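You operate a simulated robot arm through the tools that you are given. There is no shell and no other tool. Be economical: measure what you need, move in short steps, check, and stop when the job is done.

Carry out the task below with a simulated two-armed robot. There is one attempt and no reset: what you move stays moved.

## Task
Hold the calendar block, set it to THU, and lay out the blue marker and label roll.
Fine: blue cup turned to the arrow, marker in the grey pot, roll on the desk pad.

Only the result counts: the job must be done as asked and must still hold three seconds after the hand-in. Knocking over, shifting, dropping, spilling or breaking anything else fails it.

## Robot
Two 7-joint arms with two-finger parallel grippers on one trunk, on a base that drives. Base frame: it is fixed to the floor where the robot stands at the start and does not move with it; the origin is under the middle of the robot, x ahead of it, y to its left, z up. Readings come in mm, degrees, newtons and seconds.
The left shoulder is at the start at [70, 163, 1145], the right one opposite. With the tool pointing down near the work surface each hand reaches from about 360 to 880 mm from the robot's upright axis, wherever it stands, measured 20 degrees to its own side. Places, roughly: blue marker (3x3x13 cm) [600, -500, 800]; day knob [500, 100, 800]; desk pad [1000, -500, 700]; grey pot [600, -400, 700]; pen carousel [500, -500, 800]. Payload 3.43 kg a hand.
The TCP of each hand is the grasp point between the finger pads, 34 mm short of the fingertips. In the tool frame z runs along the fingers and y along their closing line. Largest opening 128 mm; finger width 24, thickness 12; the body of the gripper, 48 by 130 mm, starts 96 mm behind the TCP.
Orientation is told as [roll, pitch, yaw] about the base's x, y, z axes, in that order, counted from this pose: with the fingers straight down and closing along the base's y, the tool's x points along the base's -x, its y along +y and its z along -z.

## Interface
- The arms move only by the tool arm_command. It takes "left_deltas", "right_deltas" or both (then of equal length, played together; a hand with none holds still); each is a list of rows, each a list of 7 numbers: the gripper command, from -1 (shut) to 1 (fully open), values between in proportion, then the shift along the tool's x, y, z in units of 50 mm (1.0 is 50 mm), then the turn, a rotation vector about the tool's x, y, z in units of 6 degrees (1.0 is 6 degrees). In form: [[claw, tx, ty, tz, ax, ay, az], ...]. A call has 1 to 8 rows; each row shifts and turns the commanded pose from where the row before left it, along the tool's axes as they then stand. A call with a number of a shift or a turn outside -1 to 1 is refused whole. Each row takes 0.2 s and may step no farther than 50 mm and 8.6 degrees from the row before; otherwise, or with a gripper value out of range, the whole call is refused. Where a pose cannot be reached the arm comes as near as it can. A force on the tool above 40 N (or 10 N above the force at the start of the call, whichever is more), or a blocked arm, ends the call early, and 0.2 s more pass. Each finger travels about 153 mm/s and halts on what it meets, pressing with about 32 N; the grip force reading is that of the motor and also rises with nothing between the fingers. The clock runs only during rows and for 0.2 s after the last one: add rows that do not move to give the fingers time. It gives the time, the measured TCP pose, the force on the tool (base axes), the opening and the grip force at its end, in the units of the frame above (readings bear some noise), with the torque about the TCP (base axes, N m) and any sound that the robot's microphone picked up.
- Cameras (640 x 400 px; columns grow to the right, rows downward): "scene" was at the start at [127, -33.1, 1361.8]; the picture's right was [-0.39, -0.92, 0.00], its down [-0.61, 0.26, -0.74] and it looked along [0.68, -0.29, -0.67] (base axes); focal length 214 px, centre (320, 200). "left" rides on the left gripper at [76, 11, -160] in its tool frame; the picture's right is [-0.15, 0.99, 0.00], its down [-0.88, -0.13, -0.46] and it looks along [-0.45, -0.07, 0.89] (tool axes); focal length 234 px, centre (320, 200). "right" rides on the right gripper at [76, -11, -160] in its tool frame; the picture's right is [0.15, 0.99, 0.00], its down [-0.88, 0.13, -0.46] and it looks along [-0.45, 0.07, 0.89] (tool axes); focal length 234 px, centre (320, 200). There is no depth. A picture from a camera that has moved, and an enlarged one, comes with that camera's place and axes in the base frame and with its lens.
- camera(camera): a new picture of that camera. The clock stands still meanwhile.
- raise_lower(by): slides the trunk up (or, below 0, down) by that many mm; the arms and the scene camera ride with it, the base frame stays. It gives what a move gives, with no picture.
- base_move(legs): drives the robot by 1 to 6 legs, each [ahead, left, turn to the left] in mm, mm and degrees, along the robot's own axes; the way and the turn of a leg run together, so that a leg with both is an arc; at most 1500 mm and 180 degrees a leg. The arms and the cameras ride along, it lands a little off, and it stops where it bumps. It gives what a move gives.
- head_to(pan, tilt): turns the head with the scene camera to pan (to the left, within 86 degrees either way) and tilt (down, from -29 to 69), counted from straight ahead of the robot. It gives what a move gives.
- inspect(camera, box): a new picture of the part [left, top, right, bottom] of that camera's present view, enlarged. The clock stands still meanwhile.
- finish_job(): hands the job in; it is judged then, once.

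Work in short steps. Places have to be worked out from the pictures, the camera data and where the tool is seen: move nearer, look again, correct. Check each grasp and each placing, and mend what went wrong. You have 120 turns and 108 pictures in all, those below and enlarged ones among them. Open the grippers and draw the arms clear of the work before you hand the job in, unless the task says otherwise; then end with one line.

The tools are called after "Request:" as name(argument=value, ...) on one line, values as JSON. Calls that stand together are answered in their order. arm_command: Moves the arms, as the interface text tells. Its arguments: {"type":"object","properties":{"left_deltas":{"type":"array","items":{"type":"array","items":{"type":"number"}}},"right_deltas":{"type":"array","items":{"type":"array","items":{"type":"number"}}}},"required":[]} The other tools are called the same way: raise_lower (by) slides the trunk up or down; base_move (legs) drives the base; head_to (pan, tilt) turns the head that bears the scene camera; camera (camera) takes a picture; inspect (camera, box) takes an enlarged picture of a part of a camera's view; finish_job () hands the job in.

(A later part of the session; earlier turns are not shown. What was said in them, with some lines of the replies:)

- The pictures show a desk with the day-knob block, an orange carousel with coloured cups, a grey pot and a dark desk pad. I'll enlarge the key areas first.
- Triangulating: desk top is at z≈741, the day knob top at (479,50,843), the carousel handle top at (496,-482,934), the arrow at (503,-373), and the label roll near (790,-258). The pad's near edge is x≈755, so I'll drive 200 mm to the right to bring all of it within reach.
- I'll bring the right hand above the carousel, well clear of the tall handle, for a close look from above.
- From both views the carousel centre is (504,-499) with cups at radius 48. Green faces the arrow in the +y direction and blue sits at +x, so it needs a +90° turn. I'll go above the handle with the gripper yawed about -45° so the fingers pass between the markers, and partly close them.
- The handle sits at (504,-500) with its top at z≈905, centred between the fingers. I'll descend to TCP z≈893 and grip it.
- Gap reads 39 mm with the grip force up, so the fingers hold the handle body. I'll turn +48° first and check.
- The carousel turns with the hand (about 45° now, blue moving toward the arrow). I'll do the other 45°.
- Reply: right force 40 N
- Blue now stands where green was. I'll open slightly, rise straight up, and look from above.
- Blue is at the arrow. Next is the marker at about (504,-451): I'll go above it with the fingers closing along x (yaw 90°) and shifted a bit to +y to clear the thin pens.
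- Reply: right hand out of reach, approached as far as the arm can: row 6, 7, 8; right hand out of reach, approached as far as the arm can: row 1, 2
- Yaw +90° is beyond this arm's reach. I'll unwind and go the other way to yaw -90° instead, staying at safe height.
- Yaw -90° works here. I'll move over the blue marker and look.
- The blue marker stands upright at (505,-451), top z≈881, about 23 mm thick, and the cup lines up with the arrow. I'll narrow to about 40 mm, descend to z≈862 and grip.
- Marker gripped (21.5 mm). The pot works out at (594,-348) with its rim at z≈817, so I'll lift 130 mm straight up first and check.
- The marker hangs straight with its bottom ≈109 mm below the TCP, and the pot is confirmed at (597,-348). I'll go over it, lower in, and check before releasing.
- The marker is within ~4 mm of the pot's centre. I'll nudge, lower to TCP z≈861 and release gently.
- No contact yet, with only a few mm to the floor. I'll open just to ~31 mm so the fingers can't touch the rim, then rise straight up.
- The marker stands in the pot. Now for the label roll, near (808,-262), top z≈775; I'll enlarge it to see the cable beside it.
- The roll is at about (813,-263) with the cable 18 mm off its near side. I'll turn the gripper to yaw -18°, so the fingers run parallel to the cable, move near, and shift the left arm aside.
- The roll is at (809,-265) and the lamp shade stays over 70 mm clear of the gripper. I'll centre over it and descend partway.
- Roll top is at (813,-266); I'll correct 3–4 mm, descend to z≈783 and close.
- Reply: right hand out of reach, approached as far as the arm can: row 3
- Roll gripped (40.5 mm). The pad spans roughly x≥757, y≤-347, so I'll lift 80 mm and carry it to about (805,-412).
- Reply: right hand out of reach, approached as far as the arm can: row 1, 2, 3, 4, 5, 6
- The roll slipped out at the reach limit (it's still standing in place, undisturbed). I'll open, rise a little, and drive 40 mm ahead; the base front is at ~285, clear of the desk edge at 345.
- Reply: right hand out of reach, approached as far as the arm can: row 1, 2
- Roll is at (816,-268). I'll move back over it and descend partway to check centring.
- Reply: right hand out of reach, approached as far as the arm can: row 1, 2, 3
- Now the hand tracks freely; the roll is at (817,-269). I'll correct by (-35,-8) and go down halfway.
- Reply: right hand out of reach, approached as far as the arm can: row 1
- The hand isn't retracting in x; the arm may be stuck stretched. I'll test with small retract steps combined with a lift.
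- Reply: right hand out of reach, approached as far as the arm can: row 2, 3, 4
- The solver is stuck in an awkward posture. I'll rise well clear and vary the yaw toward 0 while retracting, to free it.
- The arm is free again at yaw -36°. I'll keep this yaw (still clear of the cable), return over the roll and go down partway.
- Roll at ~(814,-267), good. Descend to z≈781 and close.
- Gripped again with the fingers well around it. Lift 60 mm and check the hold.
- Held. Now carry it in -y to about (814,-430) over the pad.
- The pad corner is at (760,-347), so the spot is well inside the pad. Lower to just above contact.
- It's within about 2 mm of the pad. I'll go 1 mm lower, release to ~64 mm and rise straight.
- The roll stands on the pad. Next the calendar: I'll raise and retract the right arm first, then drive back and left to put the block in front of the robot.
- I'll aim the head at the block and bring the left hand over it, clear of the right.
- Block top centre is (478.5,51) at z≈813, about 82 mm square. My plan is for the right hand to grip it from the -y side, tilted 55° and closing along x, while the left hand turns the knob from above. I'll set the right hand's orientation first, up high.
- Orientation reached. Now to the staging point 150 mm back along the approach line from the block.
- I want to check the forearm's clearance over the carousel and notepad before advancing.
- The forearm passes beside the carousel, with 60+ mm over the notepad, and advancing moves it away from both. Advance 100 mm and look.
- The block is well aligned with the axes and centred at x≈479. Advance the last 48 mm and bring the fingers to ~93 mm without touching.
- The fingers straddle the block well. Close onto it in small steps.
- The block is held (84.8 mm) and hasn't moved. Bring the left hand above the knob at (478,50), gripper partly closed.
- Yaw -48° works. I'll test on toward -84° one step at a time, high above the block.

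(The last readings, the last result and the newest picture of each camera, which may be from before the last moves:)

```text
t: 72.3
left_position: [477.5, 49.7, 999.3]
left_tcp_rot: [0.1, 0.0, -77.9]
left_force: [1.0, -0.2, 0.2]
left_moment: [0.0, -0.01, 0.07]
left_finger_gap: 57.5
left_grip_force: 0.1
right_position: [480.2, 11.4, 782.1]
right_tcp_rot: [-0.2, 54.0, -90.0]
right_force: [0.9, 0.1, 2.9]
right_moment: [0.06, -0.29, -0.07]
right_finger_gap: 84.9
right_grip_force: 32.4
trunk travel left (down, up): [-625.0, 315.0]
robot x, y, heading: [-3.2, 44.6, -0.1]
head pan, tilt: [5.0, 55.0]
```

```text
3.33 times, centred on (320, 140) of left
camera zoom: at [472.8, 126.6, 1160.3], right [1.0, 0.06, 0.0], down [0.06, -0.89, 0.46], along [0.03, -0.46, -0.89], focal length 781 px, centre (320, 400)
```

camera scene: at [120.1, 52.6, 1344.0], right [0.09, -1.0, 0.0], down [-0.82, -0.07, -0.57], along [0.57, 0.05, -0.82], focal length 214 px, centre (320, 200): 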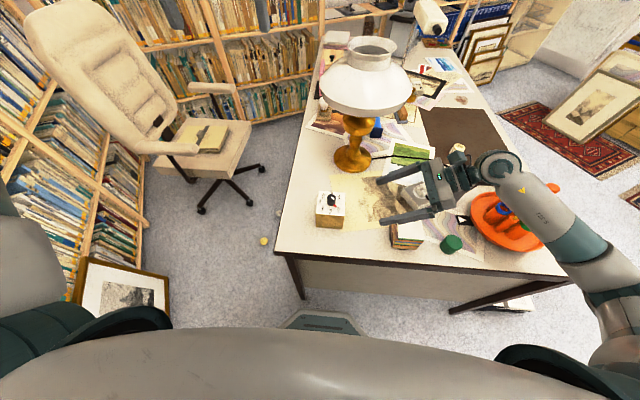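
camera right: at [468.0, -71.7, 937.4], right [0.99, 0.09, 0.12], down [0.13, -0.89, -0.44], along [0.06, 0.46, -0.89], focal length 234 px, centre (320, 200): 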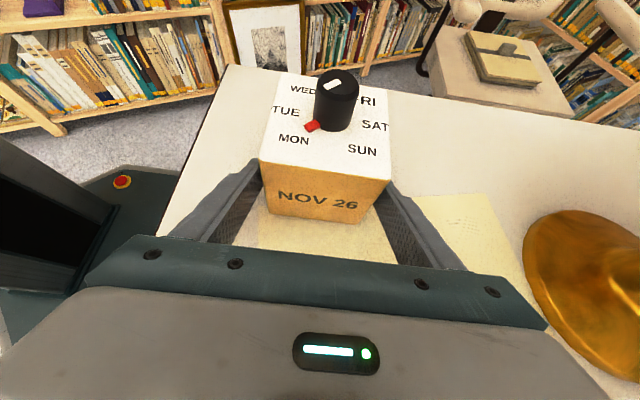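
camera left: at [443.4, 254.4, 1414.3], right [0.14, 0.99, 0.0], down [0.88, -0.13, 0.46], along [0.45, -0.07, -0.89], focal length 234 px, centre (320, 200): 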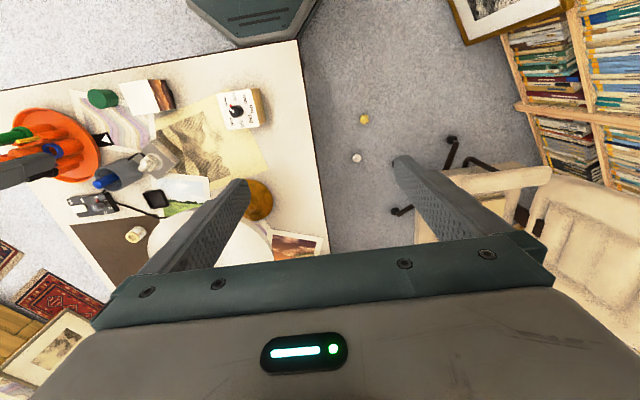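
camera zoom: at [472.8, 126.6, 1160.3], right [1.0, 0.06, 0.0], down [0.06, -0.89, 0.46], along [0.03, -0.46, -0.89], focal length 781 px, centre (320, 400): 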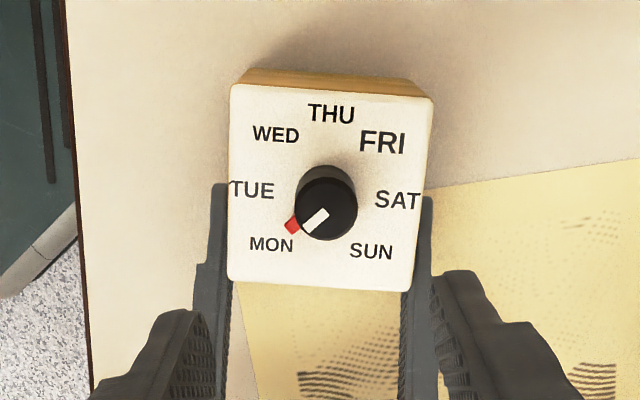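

-78° is reachable. This view shows the day labels at 45° steps: THU points to +y (90°), MON and the pointer to ≈225°, so the turn is -135° (clockwise). I'll wind the left hand to yaw +57° to start.

Request:
arm_command(left_deltas=[[-0.1, 0, 0, 0, 0, 0, -1], [-0.1, 0, 0, 0, 0, 0, -1], [-0.1, 0, 0, 0, 0, 0, -1], [-0.1, 0, 0, 0, 0, 0, -1], [-0.1, 0, 0, 0, 0, 0, -1], [-0.1, 0, 0, 0, 0, 0, -1], [-0.1, 0, 0, 0, 0, 0, -1], [-0.1, 0, 0, 0, 0, 0, -1]])

Request:
arm_command(left_deltas=[[-0.1, 0, 0, 0, 0, 0, -1], [-0.1, 0, 0, 0, 0, 0, -1], [-0.1, 0, 0, 0, 0, 0, -1], [-0.1, 0, 0, 0, 0, 0, -1], [-0.1, 0, 0, 0, 0, 0, -1], [-0.1, 0, 0, 0, 0, 0, -1], [-0.1, 0, 0, 0, 0, 0, -1], [-0.1, 0, 0, 0, 0, 0, -1]])

Request:
arm_command(left_deltas=[[-0.1, 0, 0, 0, 0, 0, -1], [-0.1, 0, 0, 0, 0, 0, -1], [-0.1, 0, 0, 0, 0, 0, -1], [-0.1, 0, 0, 0, 0, 0, -1], [-0.1, 0, 0, 0, 0, 0, -1], [-0.1, 0, 0, 0, 0, 0, -1], [-0.1, 0, 0, 0, 0, 0, -0.5]])

Request:
inspect(camera="left", box=[240, 80, 400, 200])

```text
t: 74.1
left_position: [477.4, 50.1, 1000.6]
left_tcp_rot: [0.0, -0.1, -29.7]
left_force: [0.3, 0.1, -0.5]
left_moment: [-0.02, -0.02, 0.03]
left_finger_gap: 57.4
left_grip_force: 0.0
right_position: [480.0, 13.8, 782.9]
right_tcp_rot: [-0.2, 53.9, -90.0]
right_force: [1.4, 0.0, 2.8]
right_moment: [0.04, -0.29, -0.08]
right_finger_gap: 84.5
right_grip_force: 31.8
trunk travel left (down, up): [-625.0, 315.0]
robot x, y, heading: [-3.6, 42.8, -0.1]
head pan, tilt: [5.0, 55.0]
```

```text
t: 75.9
left_position: [476.7, 50.8, 999.7]
left_tcp_rot: [0.0, -0.1, 18.3]
left_force: [-0.1, 0.0, 0.1]
left_moment: [0.02, -0.02, 0.01]
left_finger_gap: 57.8
left_grip_force: 0.1
right_position: [479.6, 13.0, 781.5]
right_tcp_rot: [-0.1, 54.0, -89.9]
right_force: [1.4, 0.0, 3.1]
right_moment: [0.0, -0.3, -0.13]
right_finger_gap: 84.7
right_grip_force: 31.7
trunk travel left (down, up): [-625.0, 315.0]
robot x, y, heading: [-2.1, 42.7, 0.1]
head pan, tilt: [5.0, 55.0]
```

```text
t: 77.5
left_position: [478.7, 50.1, 998.8]
left_tcp_rot: [-0.1, 0.1, 57.3]
left_force: [-0.2, 0.2, -0.3]
left_moment: [-0.04, 0.01, 0.02]
left_finger_gap: 57.8
left_grip_force: 0.2
right_position: [479.6, 12.9, 782.3]
right_tcp_rot: [-0.2, 54.0, -90.0]
right_force: [1.3, -0.4, 2.6]
right_moment: [0.0, -0.31, -0.07]
right_finger_gap: 84.9
right_grip_force: 31.7
trunk travel left (down, up): [-625.0, 315.0]
robot x, y, heading: [-2.9, 44.8, 0.3]
head pan, tilt: [5.0, 55.0]
```

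```text
3.33 times, centred on (320, 140) of left
camera zoom: at [427.6, -7.5, 1160.3], right [-0.75, 0.66, 0.0], down [0.59, 0.67, 0.46], along [0.3, 0.34, -0.89], focal length 781 px, centre (320, 400)
```

zoom: 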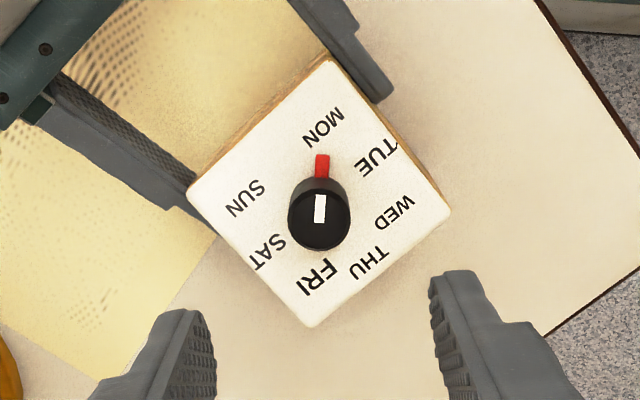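

Knob top is at (478,50,845) and the pointer runs perpendicular to the finger line. Descend to z≈859 and close on the knob.

Request:
arm_command(left_deltas=[[-0.2, 0, 0, 0.93, 0, 0, 0], [-0.2, 0, 0, 0.93, 0, 0, 0], [-0.2, 0, 0, 0.93, 0, 0, 0], [-0.2, 0, 0, 0, 0, 0, 0], [-1, 0, 0, 0, 0, 0, 0], [-1, 0, 0, 0, 0, 0, 0]])

Request:
inspect(camera="scene", box=[260, 130, 420, 250])

Request:
inspect(camera="left", box=[220, 80, 420, 230])

```text
t: 78.9
left_position: [477.4, 49.0, 861.3]
left_tcp_rot: [-0.2, 0.0, 57.2]
left_force: [6.2, -5.4, -1.5]
left_moment: [-0.07, -0.16, -0.01]
left_finger_gap: 24.8
left_grip_force: 32.1
right_position: [479.4, 14.0, 782.9]
right_tcp_rot: [-0.2, 54.0, -90.0]
right_force: [-6.7, 2.6, 4.3]
right_moment: [-0.38, -0.45, 0.22]
right_finger_gap: 84.8
right_grip_force: 32.0
trunk travel left (down, up): [-625.0, 315.0]
robot x, y, heading: [-4.0, 44.9, -0.1]
head pan, tilt: [5.0, 55.0]
```

```text
3.33 times, centred on (340, 190) of scene
camera zoom: at [120.5, 52.4, 1343.9], right [0.09, -1.0, 0.0], down [-0.82, -0.07, -0.57], along [0.57, 0.05, -0.82], focal length 715 px, centre (253, 233)
```

zoom: 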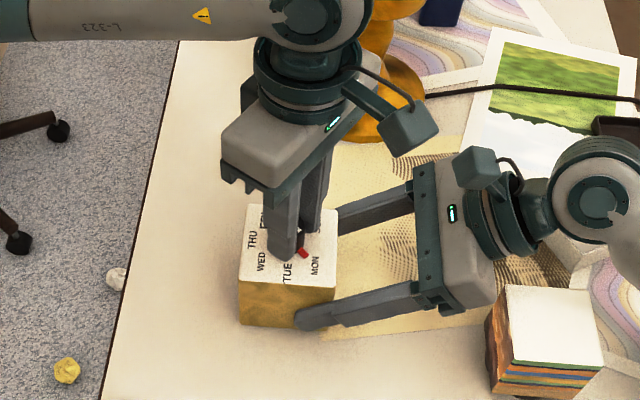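

```text
2.67 times, centred on (320, 155) of left
camera zoom: at [427.0, -8.0, 1020.2], right [-0.75, 0.66, 0.0], down [0.59, 0.67, 0.46], along [0.3, 0.34, -0.89], focal length 624 px, centre (320, 320)
```

zoom: 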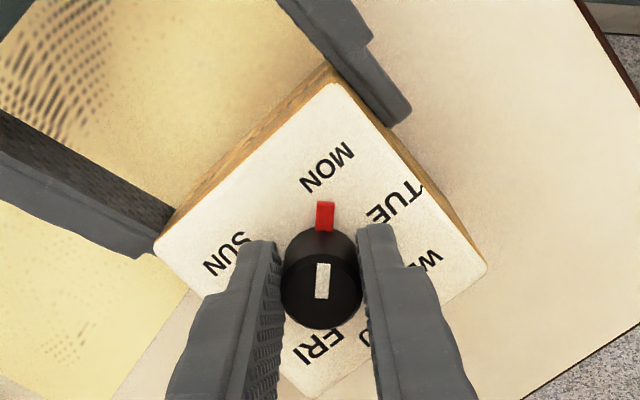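

Knob gripped (24.8 mm), and the hands are clear of each other. Turn the first 48° clockwise and check.

Request:
arm_command(left_deltas=[[-1, 0, 0, 0, 0, 0, 1], [-1, 0, 0, 0, 0, 0, 1], [-1, 0, 0, 0, 0, 0, 1], [-1, 0, 0, 0, 0, 0, 1], [-1, 0, 0, 0, 0, 0, 1], [-1, 0, 0, 0, 0, 0, 1], [-1, 0, 0, 0, 0, 0, 1], [-1, 0, 0, 0, 0, 0, 1]])

Request:
inspect(camera="left", box=[220, 80, 420, 230])

```text
t: 80.7
left_position: [478.5, 50.3, 860.2]
left_tcp_rot: [0.1, -0.1, 9.1]
left_force: [-0.8, 6.3, -7.8]
left_moment: [0.12, -0.07, 0.11]
left_finger_gap: 24.8
left_grip_force: 31.7
right_position: [481.3, 13.1, 783.4]
right_tcp_rot: [-0.3, 54.1, -90.0]
right_force: [1.2, -6.6, 8.0]
right_moment: [0.7, 0.19, -0.11]
right_finger_gap: 84.7
right_grip_force: 32.1
trunk travel left (down, up): [-625.0, 315.0]
robot x, y, heading: [-3.5, 45.2, 0.0]
head pan, tilt: [5.0, 55.0]
```

```text
2.67 times, centred on (320, 155) of left
camera zoom: at [401.4, 49.6, 1020.3], right [-0.01, 1.0, 0.0], down [0.89, 0.01, 0.46], along [0.46, 0.01, -0.89], focal length 624 px, centre (320, 320)
```

zoom: 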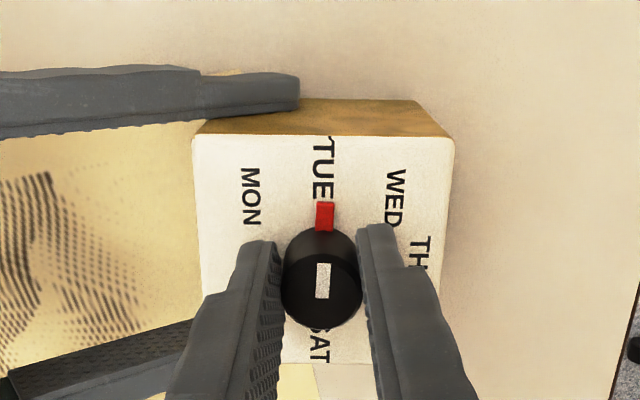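

The pointer moved to TUE, the block is still. Continue clockwise.

Request:
arm_command(left_deltas=[[-1, 0, 0, 0, 0, 0, 1], [-1, 0, 0, 0, 0, 0, 1], [-1, 0, 0, 0, 0, 0, 1], [-1, 0, 0, 0, 0, 0, 1], [-1, 0, 0, 0, 0, 0, 1], [-1, 0, 0, 0, 0, 0, 1], [-1, 0, 0, 0, 0, 0, 1], [-1, 0, 0, 0, 0, 0, 1]])

Request:
arm_command(left_deltas=[[-1, 0, 0, 0, 0, 0, 1], [-1, 0, 0, 0, 0, 0, 1], [-1, 0, 0, 0, 0, 0, 1], [-1, 0, 0, 0, 0, 0, 1], [-1, 0, 0, 0, 0, 0, 1], [-1, 0, 0, 0, 0, 0, 1], [-1, 0, 0, 0, 0, 0, 0.5], [-1, 0, 0, 0, 0, 0, 0]])

Request:
inspect(camera="left", box=[220, 80, 420, 230])

```text
t: 82.5
left_position: [477.3, 50.9, 860.0]
left_tcp_rot: [0.3, 0.0, -39.0]
left_force: [-6.5, 25.3, 1.6]
left_moment: [1.27, 0.31, 0.04]
left_finger_gap: 24.7
left_grip_force: 31.5
right_position: [479.9, 11.2, 783.2]
right_tcp_rot: [-0.2, 53.9, -90.1]
right_force: [10.9, -26.6, 4.7]
right_moment: [0.48, -0.22, -0.32]
right_finger_gap: 84.8
right_grip_force: 32.0
trunk travel left (down, up): [-625.0, 315.0]
robot x, y, heading: [1.9, 46.5, -0.1]
head pan, tilt: [5.0, 55.0]
```

```text
t: 84.3
left_position: [478.8, 50.5, 862.2]
left_tcp_rot: [0.2, 0.1, -77.8]
left_force: [7.7, 25.4, 9.0]
left_moment: [0.93, -0.22, 0.03]
left_finger_gap: 24.8
left_grip_force: 31.7
right_position: [479.1, 12.8, 781.7]
right_tcp_rot: [-0.2, 53.9, -90.1]
right_force: [-3.6, -26.1, 1.1]
right_moment: [0.38, -0.45, 0.3]
right_finger_gap: 84.7
right_grip_force: 32.0
trunk travel left (down, up): [-625.0, 315.0]
robot x, y, heading: [-1.2, 46.0, 0.3]
head pan, tilt: [5.0, 55.0]
```

```text
2.67 times, centred on (320, 155) of left
camera zoom: at [473.0, 127.0, 1021.3], right [1.0, 0.07, 0.0], down [0.06, -0.89, 0.45], along [0.03, -0.45, -0.89], focal length 624 px, centre (320, 320)
```

zoom: 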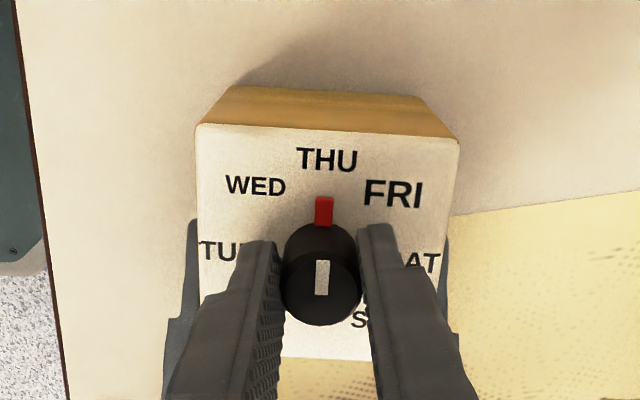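

The pointer sits on THU. Release the knob with the left hand (right still holding) and rise straight up.

Request:
arm_command(left_deltas=[[-0.4, 0, 0, 0, 0, 0, 0], [-0.1, 0, 0, 0, 0, 0, 0], [-0.1, 0, 0, 0, 0, 0, 0], [-0.1, 0, 0, -0.6, 0, 0, 0], [-0.1, 0, 0, -0.9, 0, 0, 0], [-0.1, 0, 0, -0.9, 0, 0, 0], [-0.1, 0, 0, -0.9, 0, 0, 0]])

Request:
inspect(camera="left", box=[240, 80, 400, 200])

```text
t: 85.9
left_position: [477.9, 49.1, 1026.2]
left_tcp_rot: [0.1, 0.0, -77.8]
left_force: [0.2, 0.3, -0.1]
left_moment: [0.02, -0.01, 0.01]
left_finger_gap: 57.6
left_grip_force: 0.1
right_position: [478.6, 13.3, 782.3]
right_tcp_rot: [-0.3, 54.0, -90.0]
right_force: [0.1, -0.4, 0.2]
right_moment: [-0.1, 0.03, -0.01]
right_finger_gap: 84.6
right_grip_force: 31.4
trunk travel left (down, up): [-625.0, 315.0]
robot x, y, heading: [-3.1, 44.7, 0.3]
head pan, tilt: [5.0, 55.0]
```

```text
3.33 times, centred on (320, 140) of left
camera zoom: at [473.0, 126.0, 1185.8], right [1.0, 0.07, 0.0], down [0.06, -0.89, 0.46], along [0.03, -0.45, -0.89], focal length 781 px, centre (320, 400)
```

zoom: 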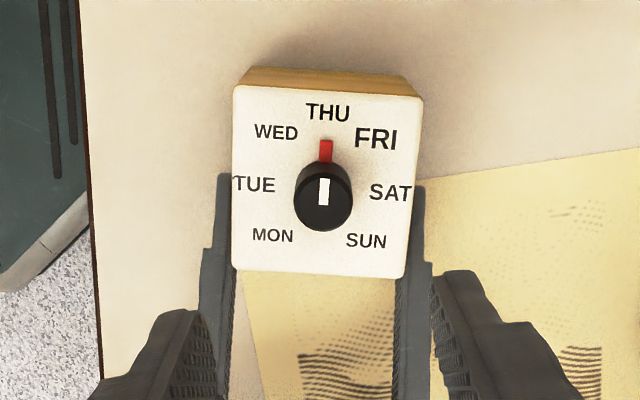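

The calendar reads THU. Now release the block with the right hand and back out along the approach line.

Request:
arm_command(right_deltas=[[0.4, 0, 0, 0, 0, 0, 0], [0.7, 0, 0, 0, 0, 0, 0], [0.7, 0, 0, 0, 0, 0, 0], [0.7, 0, 0, -0.5, 0, 0, 0], [0.7, 0, 0, -0.8, 0, 0, 0], [0.7, 0, 0, -0.8, 0, 0, 0], [0.7, 0, 0, -0.9, 0, 0, 0]], left_deltas=[[0, 0, 0, 0, 0, 0, 0], [0, 0, 0, 0, 0, 0, 0], [0, 0, 0, 0, 0, 0, 0], [0, 0, 0, -0.8, 0, 0, 0], [0, 0, 0, -0.8, 0, 0, 0], [0, 0, 0, -0.8, 0, 0, 0], [0, 0, 0, -0.8, 0, 0, 0]])

Request:
camera(camera="scene")

```text
t: 87.5
left_position: [475.4, 49.8, 1187.6]
left_tcp_rot: [0.2, 0.0, -77.8]
left_force: [-0.5, 0.1, 0.8]
left_moment: [0.0, -0.02, 0.01]
left_finger_gap: 64.2
left_grip_force: 0.0
right_position: [479.4, -108.8, 870.5]
right_tcp_rot: [-0.2, 54.1, -89.9]
right_force: [0.3, 0.3, 0.3]
right_moment: [-0.01, 0.02, -0.02]
right_finger_gap: 108.8
right_grip_force: 0.0
trunk travel left (down, up): [-625.0, 315.0]
robot x, y, heading: [-1.9, 44.0, 0.2]
head pan, tilt: [5.0, 55.0]
```

```text
40 pictures are left
camera scene: at [118.3, 51.5, 1344.0], right [0.09, -1.0, 0.0], down [-0.81, -0.07, -0.57], along [0.57, 0.05, -0.82], focal length 214 px, centre (320, 200)
```

scene: 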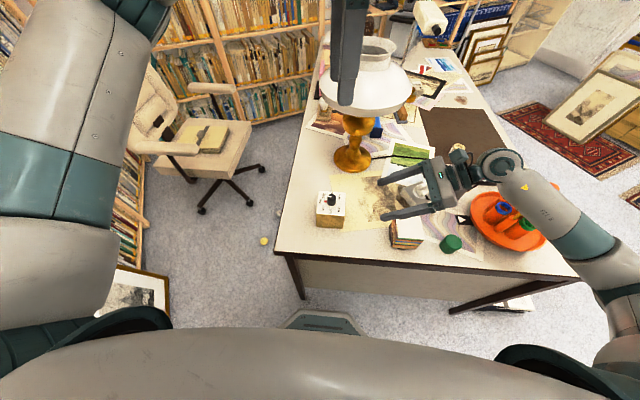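

Both hands are off. Raise the right hand straight up clear of everything, then look over the whole desk.

Request:
arm_command(right_deltas=[[0.7, 0.78, 0, -0.57, 0, 0, 0], [0.7, 0.78, 0, -0.57, 0, 0, 0], [0.7, 0.78, 0, -0.57, 0, 0, 0], [0.7, 0.78, 0, -0.57, 0, 0, 0], [0.7, 0.78, 0, -0.57, 0, 0, 0], [0.7, 0.78, 0, -0.57, 0, 0, 0]])

Request:
head_to(pan=-30, tilt=45)

Request:
camera(camera="scene")

Request:
camera(camera="right")

```text
t: 88.9
left_position: [477.1, 50.8, 1186.0]
left_tcp_rot: [-0.1, 0.0, -77.8]
left_force: [0.1, -0.2, 0.4]
left_moment: [0.02, 0.01, 0.0]
left_finger_gap: 64.3
left_grip_force: 0.0
right_position: [480.7, -108.9, 1158.5]
right_tcp_rot: [-0.2, 54.0, -90.0]
right_force: [-0.6, 0.2, -0.9]
right_moment: [-0.02, 0.01, 0.01]
right_finger_gap: 108.8
right_grip_force: 0.0
trunk travel left (down, up): [-625.0, 315.0]
robot x, y, heading: [-2.1, 46.4, 0.0]
head pan, tilt: [5.0, 55.0]
```

```text
t: 89.9
left_position: [478.4, 50.2, 1185.4]
left_tcp_rot: [0.0, -0.1, -77.7]
left_force: [0.7, 0.6, 0.6]
left_moment: [0.04, 0.01, -0.02]
left_finger_gap: 64.0
left_grip_force: 0.0
right_position: [481.4, -108.9, 1157.9]
right_tcp_rot: [-0.2, 54.1, -90.1]
right_force: [-0.2, 0.6, -0.1]
right_moment: [0.0, 0.0, -0.01]
right_finger_gap: 108.7
right_grip_force: 0.1
trunk travel left (down, up): [-625.0, 315.0]
robot x, y, heading: [-0.1, 45.7, 0.3]
head pan, tilt: [-30.0, 45.0]
```

```text
39 pictures are left
camera scene: at [119.3, 5.7, 1357.4], right [-0.5, -0.87, 0.0], down [-0.61, 0.35, -0.71], along [0.61, -0.35, -0.71], focal length 214 px, centre (320, 200)
```

scene: 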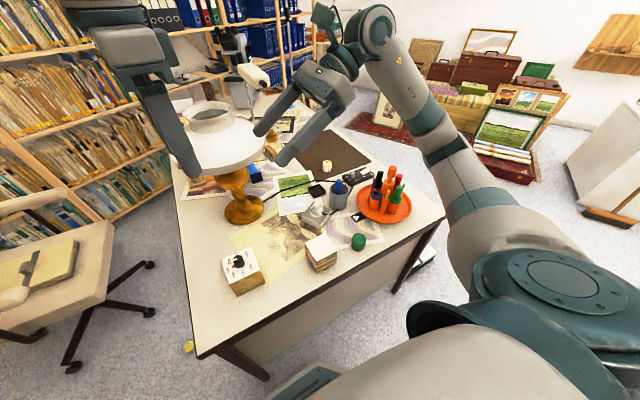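

```text
38 pictures are left
camera right: at [469.2, -193.8, 1313.7], right [0.99, 0.09, 0.12], down [0.13, -0.89, -0.44], along [0.06, 0.46, -0.89], focal length 234 px, centre (320, 200)
```

right: 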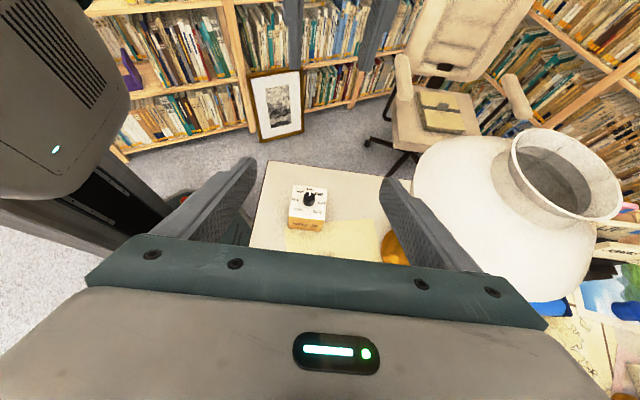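

Everything stands; a final enlarged check of the carousel, pot, pad and calendar.

Request:
inspect(camera="scene", box=[270, 140, 430, 260])

Request:
inspect(camera="scene", box=[200, 235, 300, 310])

```text
3.33 times, centred on (350, 200) of scene
camera zoom: at [119.3, 5.7, 1357.4], right [-0.5, -0.87, 0.0], down [-0.61, 0.35, -0.71], along [0.61, -0.35, -0.71], focal length 715 px, centre (220, 200)
```

zoom: 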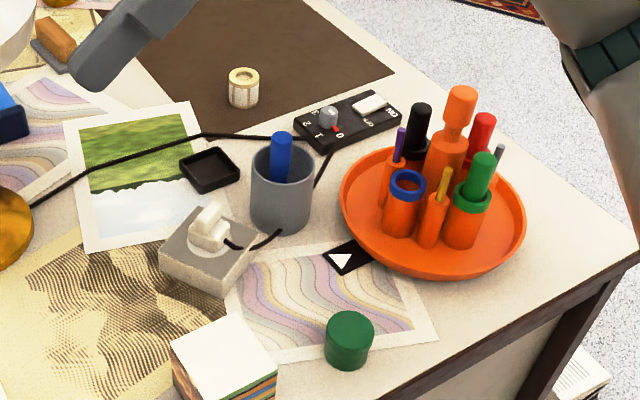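

```text
5.33 times, centred on (250, 272) of scene
camera zoom: at [119.3, 5.7, 1357.4], right [-0.5, -0.87, 0.0], down [-0.61, 0.35, -0.71], along [0.61, -0.35, -0.71], focal length 1144 px, centre (693, -187)
```

zoom: 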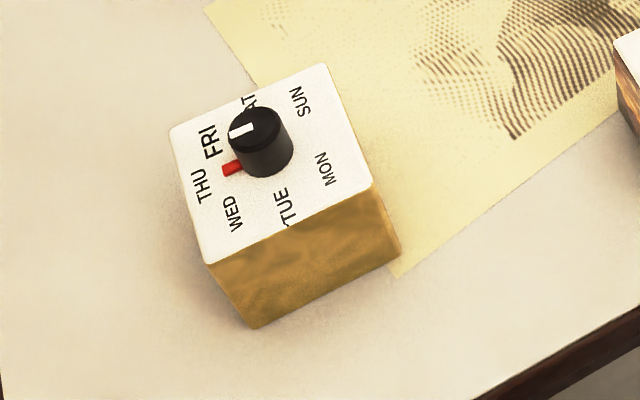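

Blue faces the arrow, the marker is in the pot, the roll is on the pad and the calendar shows THU. Open both grippers fully, then hand in.

Request:
arm_command(right_deltas=[[1, 0, 0, 0, 0, 0, 0], [1, 0, 0, 0, 0, 0, 0]], left_deltas=[[1, 0, 0, 0, 0, 0, 0], [1, 0, 0, 0, 0, 0, 0]])

Request:
finish_job()

```text
t: 90.5
left_position: [477.5, 48.6, 1186.2]
left_tcp_rot: [0.0, 0.0, -77.8]
left_force: [-0.2, -0.4, 0.5]
left_moment: [0.02, -0.01, 0.01]
left_finger_gap: 128.0
left_grip_force: 0.1
right_position: [481.6, -109.4, 1157.6]
right_tcp_rot: [-0.1, 53.9, -90.0]
right_force: [0.0, 1.0, -0.1]
right_moment: [0.02, 0.03, 0.01]
right_finger_gap: 128.0
right_grip_force: 0.1
trunk travel left (down, up): [-625.0, 315.0]
robot x, y, heading: [0.1, 45.9, 0.2]
head pan, tilt: [-30.0, 45.0]
```

```text
The job is handed in.
```

The job is handed in: the calendar block is set to THU, the blue cup faces the arrow, the blue marker is in the grey pot and the label roll is on the desk pad, all seen in the last pictures before the hand-in.
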